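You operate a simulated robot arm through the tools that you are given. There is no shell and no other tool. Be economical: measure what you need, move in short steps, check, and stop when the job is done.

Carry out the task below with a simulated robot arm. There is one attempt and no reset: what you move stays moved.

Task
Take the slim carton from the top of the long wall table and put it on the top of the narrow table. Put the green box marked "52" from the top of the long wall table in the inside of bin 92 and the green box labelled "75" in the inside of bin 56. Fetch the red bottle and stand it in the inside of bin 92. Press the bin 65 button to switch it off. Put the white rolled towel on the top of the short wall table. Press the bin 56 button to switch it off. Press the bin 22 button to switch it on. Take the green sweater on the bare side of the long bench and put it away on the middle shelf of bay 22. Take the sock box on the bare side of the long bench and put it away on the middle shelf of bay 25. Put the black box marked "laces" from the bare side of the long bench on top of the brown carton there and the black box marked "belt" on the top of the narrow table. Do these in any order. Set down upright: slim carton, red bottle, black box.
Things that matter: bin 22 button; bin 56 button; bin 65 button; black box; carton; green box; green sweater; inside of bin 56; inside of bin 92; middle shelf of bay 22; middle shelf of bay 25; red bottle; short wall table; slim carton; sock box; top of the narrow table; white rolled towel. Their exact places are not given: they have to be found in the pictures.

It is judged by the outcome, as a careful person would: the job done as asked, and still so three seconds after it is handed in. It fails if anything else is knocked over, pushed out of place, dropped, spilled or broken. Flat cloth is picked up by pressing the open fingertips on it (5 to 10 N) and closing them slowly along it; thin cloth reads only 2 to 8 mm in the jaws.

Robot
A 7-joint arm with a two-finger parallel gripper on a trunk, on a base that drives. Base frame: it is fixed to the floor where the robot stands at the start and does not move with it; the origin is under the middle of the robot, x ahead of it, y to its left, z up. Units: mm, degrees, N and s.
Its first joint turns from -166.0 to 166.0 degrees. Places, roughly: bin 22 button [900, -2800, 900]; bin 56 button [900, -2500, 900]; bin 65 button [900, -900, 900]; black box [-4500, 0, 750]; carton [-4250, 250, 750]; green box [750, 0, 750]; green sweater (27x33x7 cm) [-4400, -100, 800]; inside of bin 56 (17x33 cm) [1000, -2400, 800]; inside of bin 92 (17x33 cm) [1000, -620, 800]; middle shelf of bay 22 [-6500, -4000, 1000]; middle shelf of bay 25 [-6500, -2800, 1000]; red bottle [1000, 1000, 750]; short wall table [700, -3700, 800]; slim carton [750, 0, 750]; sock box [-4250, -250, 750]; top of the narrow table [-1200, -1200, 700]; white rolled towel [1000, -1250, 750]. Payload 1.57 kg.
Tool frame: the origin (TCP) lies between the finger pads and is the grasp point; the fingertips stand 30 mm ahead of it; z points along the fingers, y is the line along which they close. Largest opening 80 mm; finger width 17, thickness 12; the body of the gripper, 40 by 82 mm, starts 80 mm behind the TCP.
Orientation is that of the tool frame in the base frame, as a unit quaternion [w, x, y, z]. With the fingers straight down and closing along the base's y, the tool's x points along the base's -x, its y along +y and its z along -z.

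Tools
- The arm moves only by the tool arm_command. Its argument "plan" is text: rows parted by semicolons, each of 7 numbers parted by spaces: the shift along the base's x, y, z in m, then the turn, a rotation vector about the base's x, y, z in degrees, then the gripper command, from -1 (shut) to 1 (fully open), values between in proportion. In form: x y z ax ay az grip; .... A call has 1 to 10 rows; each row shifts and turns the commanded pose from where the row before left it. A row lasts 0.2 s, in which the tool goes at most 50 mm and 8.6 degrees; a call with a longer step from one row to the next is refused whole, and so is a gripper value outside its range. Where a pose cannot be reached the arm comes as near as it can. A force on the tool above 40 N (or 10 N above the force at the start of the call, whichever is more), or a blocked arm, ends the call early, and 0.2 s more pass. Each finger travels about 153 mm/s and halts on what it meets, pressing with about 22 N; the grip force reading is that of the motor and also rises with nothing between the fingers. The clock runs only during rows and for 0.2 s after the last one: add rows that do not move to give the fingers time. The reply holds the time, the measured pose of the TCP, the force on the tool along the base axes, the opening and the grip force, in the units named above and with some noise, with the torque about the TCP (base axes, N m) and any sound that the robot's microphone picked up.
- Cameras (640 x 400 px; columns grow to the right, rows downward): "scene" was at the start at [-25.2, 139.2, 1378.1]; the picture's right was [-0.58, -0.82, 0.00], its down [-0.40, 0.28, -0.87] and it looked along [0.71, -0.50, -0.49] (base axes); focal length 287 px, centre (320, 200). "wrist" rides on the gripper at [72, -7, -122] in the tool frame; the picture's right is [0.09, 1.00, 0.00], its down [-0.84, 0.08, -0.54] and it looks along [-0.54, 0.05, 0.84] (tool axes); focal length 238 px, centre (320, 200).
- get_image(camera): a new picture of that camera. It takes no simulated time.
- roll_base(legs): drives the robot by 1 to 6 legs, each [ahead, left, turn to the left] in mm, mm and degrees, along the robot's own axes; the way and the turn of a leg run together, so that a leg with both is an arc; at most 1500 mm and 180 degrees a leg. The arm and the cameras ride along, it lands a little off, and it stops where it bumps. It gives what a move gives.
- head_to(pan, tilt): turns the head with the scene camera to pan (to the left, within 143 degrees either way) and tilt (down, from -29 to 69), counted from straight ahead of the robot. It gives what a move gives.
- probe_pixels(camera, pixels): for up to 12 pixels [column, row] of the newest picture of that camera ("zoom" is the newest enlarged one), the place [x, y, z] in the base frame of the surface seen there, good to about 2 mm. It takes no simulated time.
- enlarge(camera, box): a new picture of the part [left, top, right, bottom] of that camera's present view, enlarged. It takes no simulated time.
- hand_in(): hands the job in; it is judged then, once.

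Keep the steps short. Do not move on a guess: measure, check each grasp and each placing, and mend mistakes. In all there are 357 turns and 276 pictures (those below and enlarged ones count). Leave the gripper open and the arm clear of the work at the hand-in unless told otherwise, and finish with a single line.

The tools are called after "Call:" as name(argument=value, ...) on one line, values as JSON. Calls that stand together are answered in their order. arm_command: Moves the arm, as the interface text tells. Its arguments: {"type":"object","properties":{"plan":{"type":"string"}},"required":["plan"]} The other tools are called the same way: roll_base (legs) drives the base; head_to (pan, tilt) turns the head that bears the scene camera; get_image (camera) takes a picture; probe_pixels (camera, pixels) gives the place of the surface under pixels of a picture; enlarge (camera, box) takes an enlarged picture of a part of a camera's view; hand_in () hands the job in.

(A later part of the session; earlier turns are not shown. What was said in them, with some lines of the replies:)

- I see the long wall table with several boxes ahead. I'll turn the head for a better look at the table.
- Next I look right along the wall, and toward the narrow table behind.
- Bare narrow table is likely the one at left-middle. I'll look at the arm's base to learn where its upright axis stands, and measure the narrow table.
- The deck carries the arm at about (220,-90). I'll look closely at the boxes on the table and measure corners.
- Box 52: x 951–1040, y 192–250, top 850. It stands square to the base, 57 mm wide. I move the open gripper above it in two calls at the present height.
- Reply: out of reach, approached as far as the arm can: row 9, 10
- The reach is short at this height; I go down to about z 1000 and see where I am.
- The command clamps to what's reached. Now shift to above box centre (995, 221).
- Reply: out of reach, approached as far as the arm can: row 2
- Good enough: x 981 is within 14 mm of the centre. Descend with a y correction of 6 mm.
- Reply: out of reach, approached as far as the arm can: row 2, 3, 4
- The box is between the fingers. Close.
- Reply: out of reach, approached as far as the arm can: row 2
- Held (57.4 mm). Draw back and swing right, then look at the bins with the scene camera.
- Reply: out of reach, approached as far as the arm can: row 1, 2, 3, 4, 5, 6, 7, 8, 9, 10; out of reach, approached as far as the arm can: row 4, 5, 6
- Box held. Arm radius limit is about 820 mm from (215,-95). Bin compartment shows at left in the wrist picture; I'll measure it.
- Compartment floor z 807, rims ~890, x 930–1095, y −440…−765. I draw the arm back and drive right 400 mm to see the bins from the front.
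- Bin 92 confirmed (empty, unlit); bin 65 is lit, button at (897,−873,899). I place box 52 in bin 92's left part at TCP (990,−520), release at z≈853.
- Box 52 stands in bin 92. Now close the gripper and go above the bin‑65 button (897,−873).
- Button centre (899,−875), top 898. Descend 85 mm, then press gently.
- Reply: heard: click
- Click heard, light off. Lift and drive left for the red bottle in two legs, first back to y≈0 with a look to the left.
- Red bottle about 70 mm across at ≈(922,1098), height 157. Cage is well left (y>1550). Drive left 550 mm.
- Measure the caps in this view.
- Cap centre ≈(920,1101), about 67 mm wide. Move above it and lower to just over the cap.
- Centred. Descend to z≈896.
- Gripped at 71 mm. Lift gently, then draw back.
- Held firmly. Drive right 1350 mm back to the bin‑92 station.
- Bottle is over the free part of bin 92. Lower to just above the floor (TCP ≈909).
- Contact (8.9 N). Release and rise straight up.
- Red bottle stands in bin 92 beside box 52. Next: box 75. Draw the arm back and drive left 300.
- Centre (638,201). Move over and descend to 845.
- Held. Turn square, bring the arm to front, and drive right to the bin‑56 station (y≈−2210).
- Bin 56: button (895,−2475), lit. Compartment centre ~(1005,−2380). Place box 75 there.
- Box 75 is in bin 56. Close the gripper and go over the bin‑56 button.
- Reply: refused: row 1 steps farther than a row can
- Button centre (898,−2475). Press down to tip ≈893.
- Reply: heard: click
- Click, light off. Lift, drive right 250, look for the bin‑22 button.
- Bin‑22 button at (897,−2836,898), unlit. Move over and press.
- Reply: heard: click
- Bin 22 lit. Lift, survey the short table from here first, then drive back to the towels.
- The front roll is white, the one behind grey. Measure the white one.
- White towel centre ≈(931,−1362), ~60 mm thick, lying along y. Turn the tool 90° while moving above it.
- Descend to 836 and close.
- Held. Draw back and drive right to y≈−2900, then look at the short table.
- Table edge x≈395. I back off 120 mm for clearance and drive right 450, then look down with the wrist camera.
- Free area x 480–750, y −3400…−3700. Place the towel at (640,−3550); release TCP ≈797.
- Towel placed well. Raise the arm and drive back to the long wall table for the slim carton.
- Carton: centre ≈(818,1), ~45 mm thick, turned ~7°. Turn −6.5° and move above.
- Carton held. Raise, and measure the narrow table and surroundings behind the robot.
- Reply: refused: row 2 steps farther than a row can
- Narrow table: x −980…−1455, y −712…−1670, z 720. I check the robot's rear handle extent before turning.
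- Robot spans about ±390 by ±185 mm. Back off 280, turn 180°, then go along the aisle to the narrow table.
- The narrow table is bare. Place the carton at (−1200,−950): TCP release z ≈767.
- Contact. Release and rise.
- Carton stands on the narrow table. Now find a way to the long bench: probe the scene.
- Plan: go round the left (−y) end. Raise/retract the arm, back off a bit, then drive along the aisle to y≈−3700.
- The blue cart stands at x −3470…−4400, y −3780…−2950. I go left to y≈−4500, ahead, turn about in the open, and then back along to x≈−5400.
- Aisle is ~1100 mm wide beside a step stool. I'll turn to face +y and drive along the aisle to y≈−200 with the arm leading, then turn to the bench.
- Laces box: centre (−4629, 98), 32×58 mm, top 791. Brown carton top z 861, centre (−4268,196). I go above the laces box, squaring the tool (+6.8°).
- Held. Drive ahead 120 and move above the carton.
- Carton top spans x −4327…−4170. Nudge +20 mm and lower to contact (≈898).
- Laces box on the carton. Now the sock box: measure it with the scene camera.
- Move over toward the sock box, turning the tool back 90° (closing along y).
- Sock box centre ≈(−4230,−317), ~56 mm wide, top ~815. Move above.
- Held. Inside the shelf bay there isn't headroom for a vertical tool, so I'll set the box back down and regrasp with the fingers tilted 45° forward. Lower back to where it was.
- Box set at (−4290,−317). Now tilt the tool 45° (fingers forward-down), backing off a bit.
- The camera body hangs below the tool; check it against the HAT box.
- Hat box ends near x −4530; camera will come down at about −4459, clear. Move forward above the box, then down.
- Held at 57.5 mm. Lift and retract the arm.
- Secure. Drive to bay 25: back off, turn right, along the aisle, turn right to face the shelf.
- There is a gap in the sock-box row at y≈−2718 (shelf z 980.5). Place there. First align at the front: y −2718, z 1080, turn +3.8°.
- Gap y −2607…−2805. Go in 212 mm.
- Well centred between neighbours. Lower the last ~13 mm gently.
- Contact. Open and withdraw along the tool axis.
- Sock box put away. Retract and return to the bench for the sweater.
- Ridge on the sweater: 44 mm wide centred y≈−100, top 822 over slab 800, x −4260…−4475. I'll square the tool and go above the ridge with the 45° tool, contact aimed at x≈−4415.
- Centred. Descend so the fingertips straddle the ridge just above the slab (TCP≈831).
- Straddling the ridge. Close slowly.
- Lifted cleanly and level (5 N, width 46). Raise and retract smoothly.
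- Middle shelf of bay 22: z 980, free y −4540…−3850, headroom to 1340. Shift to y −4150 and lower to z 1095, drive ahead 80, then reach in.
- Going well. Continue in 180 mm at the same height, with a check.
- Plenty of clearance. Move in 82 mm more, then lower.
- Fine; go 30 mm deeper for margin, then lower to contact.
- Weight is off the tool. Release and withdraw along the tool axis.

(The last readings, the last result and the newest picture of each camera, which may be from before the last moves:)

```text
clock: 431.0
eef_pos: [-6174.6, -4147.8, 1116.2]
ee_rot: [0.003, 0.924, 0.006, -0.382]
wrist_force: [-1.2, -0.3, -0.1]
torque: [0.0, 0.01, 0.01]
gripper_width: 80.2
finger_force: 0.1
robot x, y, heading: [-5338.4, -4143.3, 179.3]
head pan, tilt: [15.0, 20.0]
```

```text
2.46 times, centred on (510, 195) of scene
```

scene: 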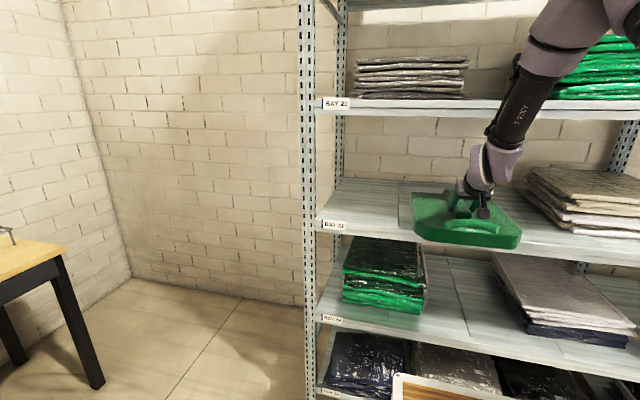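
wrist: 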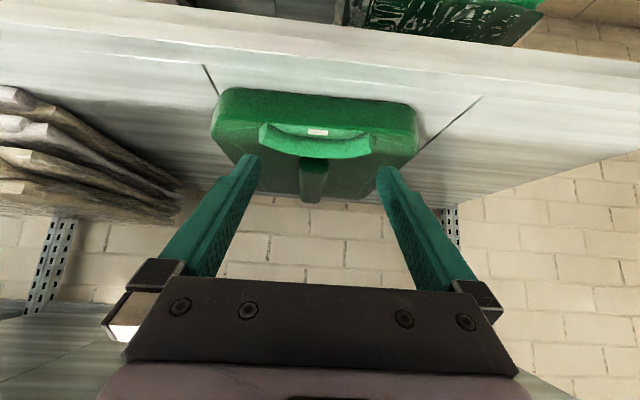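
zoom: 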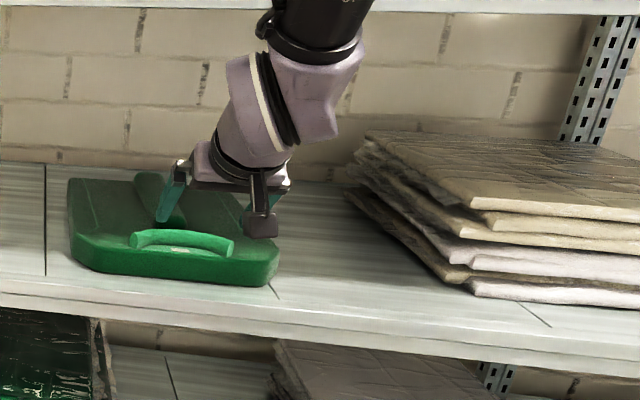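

Sweater is put away. Retract and return the tool to vertical.

Call:
arm_command(plan="0.04 0 0.01 0 0 0 1;0.04 0 0.02 0 0 0 1;0.04 0 0.02 0 0 0 1;0.02 0 0.01 0 -7.5 0 1;0.02 0 0 0 -7.5 0 1;0.02 0 0 0 -7.5 0 1;0 0 0 0 -7.5 0 1;0 0 0 0 -7.5 0 1;0 0 0 0 -7.5 0 1")

Call:
roll_base(legs=[[-80, 0, 0], [0, 0, -89.3], [1400, 0, 0], [1400, 0, 0], [1440, 0, 0], [0, 0, -90]])

Call:
head_to(pan=5, tilt=35)

Call:
get_image(camera="scene")

Call:
get_image(camera="wrist")

```text
clock: 433.0
eef_pos: [-5995.0, -4149.8, 1174.1]
ee_rot: [0.004, 1.0, 0.005, 0.002]
wrist_force: [0.2, -0.1, -0.4]
torque: [0.03, 0.07, 0.02]
gripper_width: 80.0
finger_force: 0.0
robot x, y, heading: [-5332.7, -4142.7, 179.4]
head pan, tilt: [15.0, 20.0]
```

```text
clock: 461.6
eef_pos: [-4623.3, 112.7, 1174.3]
ee_rot: [-0.001, -0.015, 1.0, 0.005]
wrist_force: [0.1, 0.3, 0.0]
torque: [0.0, -0.03, 0.0]
gripper_width: 79.6
finger_force: 0.0
robot x, y, heading: [-5282.8, 91.5, 0.4]
head pan, tilt: [15.0, 20.0]
```

```text
clock: 462.4
eef_pos: [-4623.7, 112.3, 1175.1]
ee_rot: [0.0, -0.015, 1.0, 0.005]
wrist_force: [0.6, 0.5, 0.2]
torque: [0.0, 0.0, -0.01]
gripper_width: 80.0
finger_force: 0.0
robot x, y, heading: [-5283.9, 93.8, 0.6]
head pan, tilt: [5.0, 35.0]
```

```text
149 pictures are left
```

scene: 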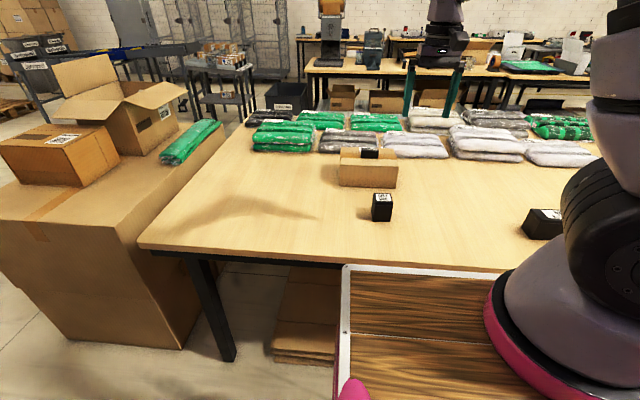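

```text
148 pictures are left
```

wrist: 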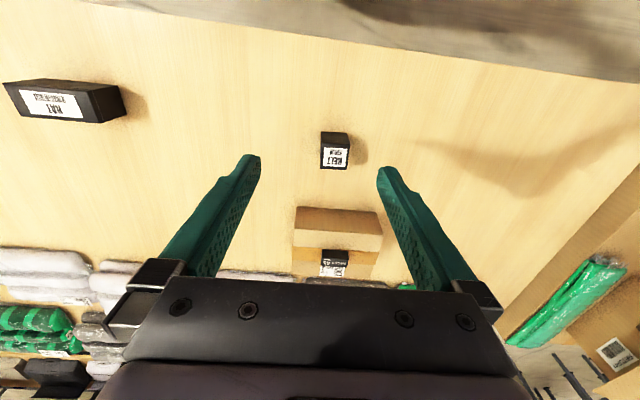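

Call:
probe_pixels(camera="wrist", pixels=[[323, 148], [347, 148], [323, 166], [346, 166], [335, 157], [323, 134], [346, 134]])

```text
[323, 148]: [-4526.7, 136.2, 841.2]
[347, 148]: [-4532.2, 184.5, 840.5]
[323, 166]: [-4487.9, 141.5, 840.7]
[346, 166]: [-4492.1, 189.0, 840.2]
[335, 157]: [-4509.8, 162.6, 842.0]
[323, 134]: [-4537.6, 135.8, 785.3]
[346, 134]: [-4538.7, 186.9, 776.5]
```

Belt box centre (−4511,162), 52 mm wide, top 841. Move above and descend.

Call:
arm_command(plan="0.038 0.017 0 0 0 4 1;0.038 0.017 0 0 0 0 1;0.037 0.016 0 0 0 0 1;0 0 -0.045 0 0 0 1;0 0 -0.045 0 0 0 1;0 0 -0.045 0 0 0 1;0 0 -0.045 0 0 0 1;0 0 -0.045 0 0 0 1;0 0 -0.02 0 0 0 1;0 0 0 0 0 0 1")

Call:
get_image(camera="wrist")

```text
clock: 464.6
eef_pos: [-4510.0, 162.6, 929.6]
ee_rot: [0.0, -0.05, 0.999, 0.005]
wrist_force: [0.3, 0.3, 0.1]
torque: [0.02, -0.03, 0.0]
gripper_width: 80.1
finger_force: 0.1
robot x, y, heading: [-5282.2, 89.7, 0.5]
head pan, tilt: [5.0, 35.0]
```

```text
147 pictures are left
```

wrist: 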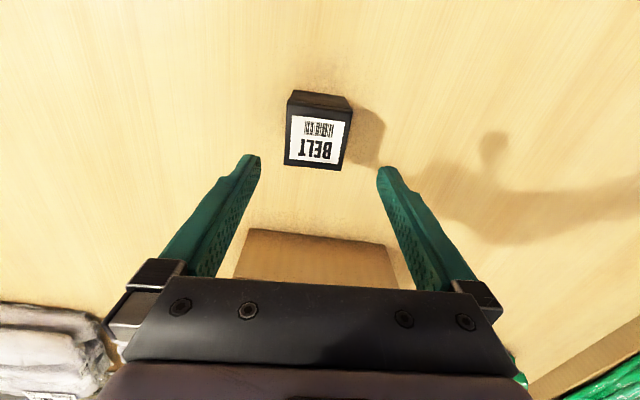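

Call:
arm_command(plan="0 0 -0.04 0 0 0 1;0 0 -0.035 0 0 0 1;0 0 -0.025 0 0 0 1;0 0 -0.013 0 0 0 1;0 0 0 0 0 0 1;0 0 0 0 0 0 0.3;0 0 0 0 0 0 -0.3;0 0 0 0 0 0 -1;0 0 0 0 0 0 -1")

Call:
arm_command(plan="0 0 0.02 0 0 0 -1;0 0 0.04 0 0 0 -1;0 0 0.045 0 0 0 -1;0 0 0.045 0 0 0 -1;0 0 0.045 0 0 0 -1;0 0 0.045 0 0 0 -1;0 0 0.045 0 0 0 -1;-0.03 0 0.035 0 0 0 -1;-0.03 0 0.03 0 0 0 -1;0 0 0 0 0 0 -1")

Call:
get_image(camera="wrist")

```text
clock: 466.6
eef_pos: [-4510.6, 163.2, 816.6]
ee_rot: [-0.001, -0.05, 0.999, 0.004]
wrist_force: [0.5, -0.8, 2.1]
torque: [-0.12, -0.11, 0.0]
gripper_width: 57.6
finger_force: 22.1
robot x, y, heading: [-5279.7, 90.6, 0.5]
head pan, tilt: [5.0, 35.0]
```

```text
clock: 468.8
eef_pos: [-4571.2, 163.7, 1164.5]
ee_rot: [-0.001, -0.05, 0.999, 0.004]
wrist_force: [0.0, -0.1, -1.1]
torque: [0.02, -0.01, 0.0]
gripper_width: 57.5
finger_force: 21.9
robot x, y, heading: [-5283.4, 89.9, 0.7]
head pan, tilt: [5.0, 35.0]
```

```text
146 pictures are left
```

wrist: 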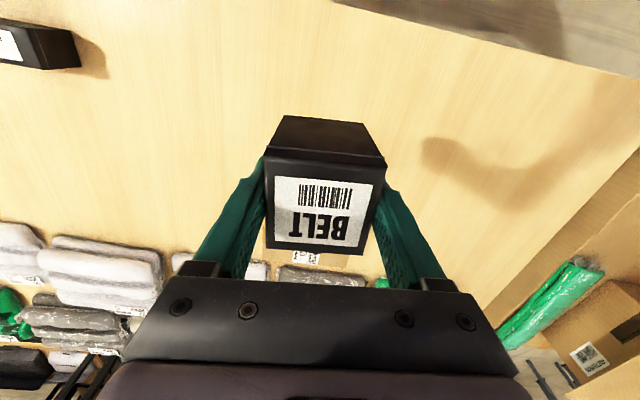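

Held. Drive back: along the aisle to y≈−4550, then turn toward +x.

Call:
roll_base(legs=[[0, 0, -90.7], [1450, 0, 0], [1450, 0, 0], [1450, 0, 0], [300, 0, 0], [0, 0, 90]])

```text
clock: 499.0
eef_pos: [-4617.1, -4529.4, 1165.7]
ee_rot: [-0.001, -0.035, 0.999, 0.004]
wrist_force: [-0.1, 0.8, -1.6]
torque: [-0.02, -0.02, -0.03]
gripper_width: 57.9
finger_force: 22.0
robot x, y, heading: [-5332.4, -4576.9, -1.1]
head pan, tilt: [5.0, 35.0]
```

Call:
roll_base(legs=[[0, 0, 1.3], [1450, 0, 0], [1450, 0, 0], [1450, 0, 0], [750, 0, 0], [0, 0, 180]])

```text
clock: 531.3
eef_pos: [-927.8, -4654.8, 1165.4]
ee_rot: [0.004, 0.998, 0.057, 0.001]
wrist_force: [-0.1, -0.2, -1.6]
torque: [-0.02, 0.0, 0.03]
gripper_width: 57.6
finger_force: 21.9
robot x, y, heading: [-214.9, -4571.7, -178.3]
head pan, tilt: [5.0, 35.0]
```

Call:
roll_base(legs=[[-50, 0, -1.7], [0, -1100, 0], [0, -1100, 0], [0, -1020, 0]])

Call:
head_to(pan=-5, tilt=35)

Call:
get_image(camera="scene")

```text
clock: 547.6
eef_pos: [-890.1, -1417.4, 1165.7]
ee_rot: [0.004, 0.999, 0.051, 0.001]
wrist_force: [0.2, -0.7, -0.7]
torque: [0.0, 0.01, 0.02]
gripper_width: 57.7
finger_force: 22.4
robot x, y, heading: [-180.2, -1345.9, -179.3]
head pan, tilt: [5.0, 35.0]
```

```text
clock: 548.3
eef_pos: [-889.5, -1416.4, 1165.9]
ee_rot: [0.004, 0.999, 0.05, 0.001]
wrist_force: [-0.5, 0.2, -1.5]
torque: [0.02, -0.01, -0.02]
gripper_width: 57.5
finger_force: 22.0
robot x, y, heading: [-175.9, -1345.3, -179.3]
head pan, tilt: [-5.0, 35.0]
```

```text
145 pictures are left
```

scene: 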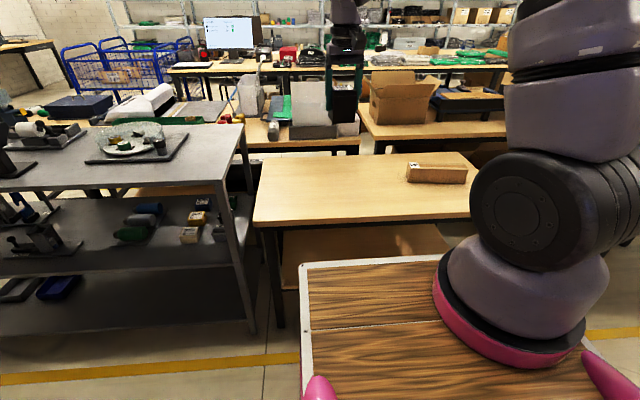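

Drive ahead 130, then put the box at (−1180,−1300).

Call:
roll_base(legs=[[130, 0, 0]])

Call:
arm_command(plan="-0.032 0.023 0 0 0 0 -1;-0.032 0.023 0 0 0 0 -1;-0.032 0.023 0 0 0 0 -1;-0.032 0.023 0 0 0 0 -1;-0.032 0.023 0 0 0 0 -1;0 0 -0.045 0 0 0 -1;0 0 -0.045 0 0 0 -1;0 0 -0.045 0 0 0 -1;0 0 -0.045 0 0 0 -1;0 0 -0.045 0 0 0 -1")

Call:
get_image(camera="wrist")

```text
clock: 549.6
eef_pos: [-1019.8, -1418.6, 1165.9]
ee_rot: [0.004, 0.999, 0.05, 0.001]
wrist_force: [-0.3, 0.4, -0.6]
torque: [0.01, -0.01, 0.0]
gripper_width: 57.4
finger_force: 22.0
robot x, y, heading: [-306.6, -1346.4, -179.5]
head pan, tilt: [-5.0, 35.0]
```

```text
clock: 551.8
eef_pos: [-1179.5, -1302.9, 941.6]
ee_rot: [0.005, 0.999, 0.051, 0.0]
wrist_force: [0.3, 0.0, -0.4]
torque: [0.0, 0.03, -0.01]
gripper_width: 57.8
finger_force: 22.2
robot x, y, heading: [-305.4, -1344.0, -179.2]
head pan, tilt: [-5.0, 35.0]
```

```text
144 pictures are left
```

wrist: 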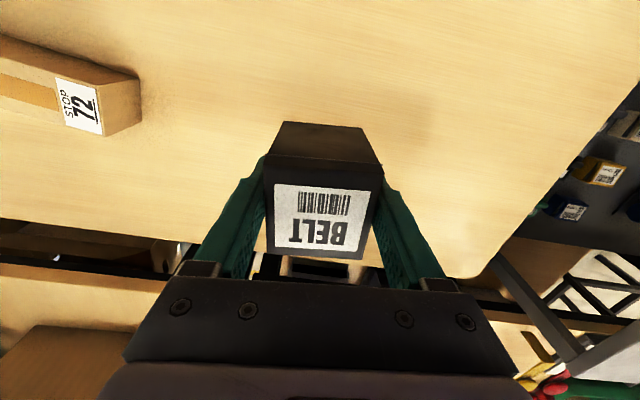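

Call:
arm_command(plan="0 0 -0.045 0 0 0 -1;0 0 -0.045 0 0 0 -1;0 0 -0.04 0 0 0 -1;0 0 -0.02 0 0 0 -1;0 0 -0.008 0 0 0 -1;0 0 0 0 0 0 -1")

Call:
arm_command(plan="0 0 -0.002 0 0 0 -1;0 0 -0.002 0 0 0 -1;0 0 0 0 0 0 -1")

```text
clock: 553.2
eef_pos: [-1180.2, -1304.3, 782.9]
ee_rot: [0.004, 0.999, 0.052, 0.001]
wrist_force: [1.0, -0.3, -0.7]
torque: [0.0, -0.01, -0.05]
gripper_width: 57.7
finger_force: 22.4
robot x, y, heading: [-306.0, -1347.1, -179.0]
head pan, tilt: [-5.0, 35.0]
```

```text
clock: 554.0
eef_pos: [-1179.2, -1303.9, 780.1]
ee_rot: [0.004, 0.999, 0.05, 0.001]
wrist_force: [-0.4, 0.3, -1.0]
torque: [0.0, -0.04, -0.01]
gripper_width: 58.0
finger_force: 21.8
robot x, y, heading: [-307.8, -1344.0, -179.1]
head pan, tilt: [-5.0, 35.0]
```

Call:
arm_command(plan="0 0 -0.0015 0 0 0 -1;0 0 -0.0015 0 0 0 -1;0 0 0 0 0 0 -1")

```text
clock: 554.8
eef_pos: [-1179.4, -1304.4, 776.6]
ee_rot: [0.005, 0.999, 0.05, 0.0]
wrist_force: [3.0, 0.2, 6.6]
torque: [0.24, -0.07, -0.06]
gripper_width: 57.6
finger_force: 21.7
robot x, y, heading: [-306.3, -1343.2, -179.1]
head pan, tilt: [-5.0, 35.0]
```

Contact. Release, rise, retract.

Call:
arm_command(plan="0 0 0 0 0 0 -0.2;0 0 0 0 0 0 0.6;0 0 0 0 0 0 1;0 0 0.03 0 0 0 1;0 0 0.045 0 0 0 1;0 0 0.045 0 0 0 1;0 0 0.045 0 0 0 1;0 0 0.045 0 0 0 1;0 0 0.045 0 0 0 1;0.04 0 0.02 0 0 0 1")

Call:
arm_command(plan="0.04 0 0.02 0 0 0 1;0.04 0 0.02 0 0 0 1;0.03 0 0 0 0 0 1;0 0 0 0 0 0 1")

Call:
get_image(camera="scene")

Call:
get_image(camera="wrist")

```text
clock: 557.0
eef_pos: [-1140.8, -1304.3, 1049.4]
ee_rot: [0.005, 0.999, 0.052, 0.001]
wrist_force: [0.4, -0.2, -1.2]
torque: [0.0, -0.04, -0.03]
gripper_width: 80.0
finger_force: 0.0
robot x, y, heading: [-308.0, -1344.4, -179.3]
head pan, tilt: [-5.0, 35.0]
```

```text
clock: 558.0
eef_pos: [-1029.2, -1304.7, 1090.6]
ee_rot: [0.005, 0.999, 0.051, 0.001]
wrist_force: [0.7, -0.6, -0.3]
torque: [0.01, 0.0, 0.01]
gripper_width: 80.0
finger_force: 0.2
robot x, y, heading: [-305.5, -1348.3, -179.3]
head pan, tilt: [-5.0, 35.0]
```

```text
143 pictures are left
```

scene: 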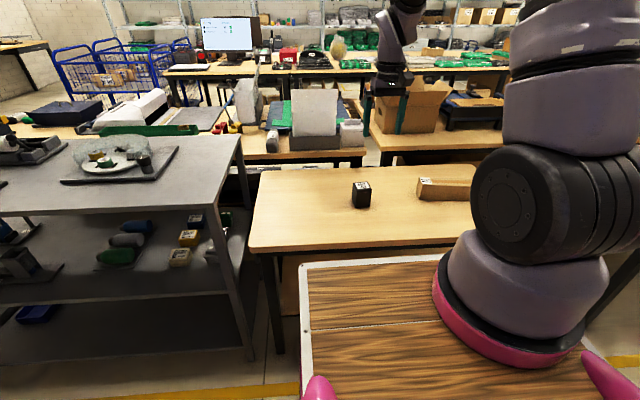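

```text
142 pictures are left
```

wrist: 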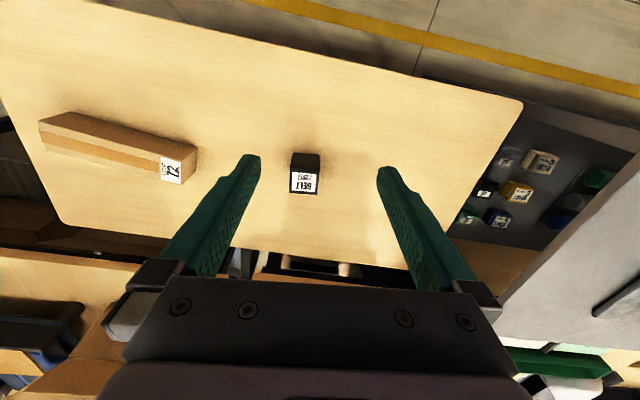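

Both items stand on the narrow table, everything is placed and the arm is clear with the gripper open. I hand in.

Call:
hand_in()

```text
The job is handed in.
```

All twelve steps are done: every item was placed where you asked, bins 65 and 56 are switched off, bin 22 is on, and the job is handed in with the gripper open and the arm clear.
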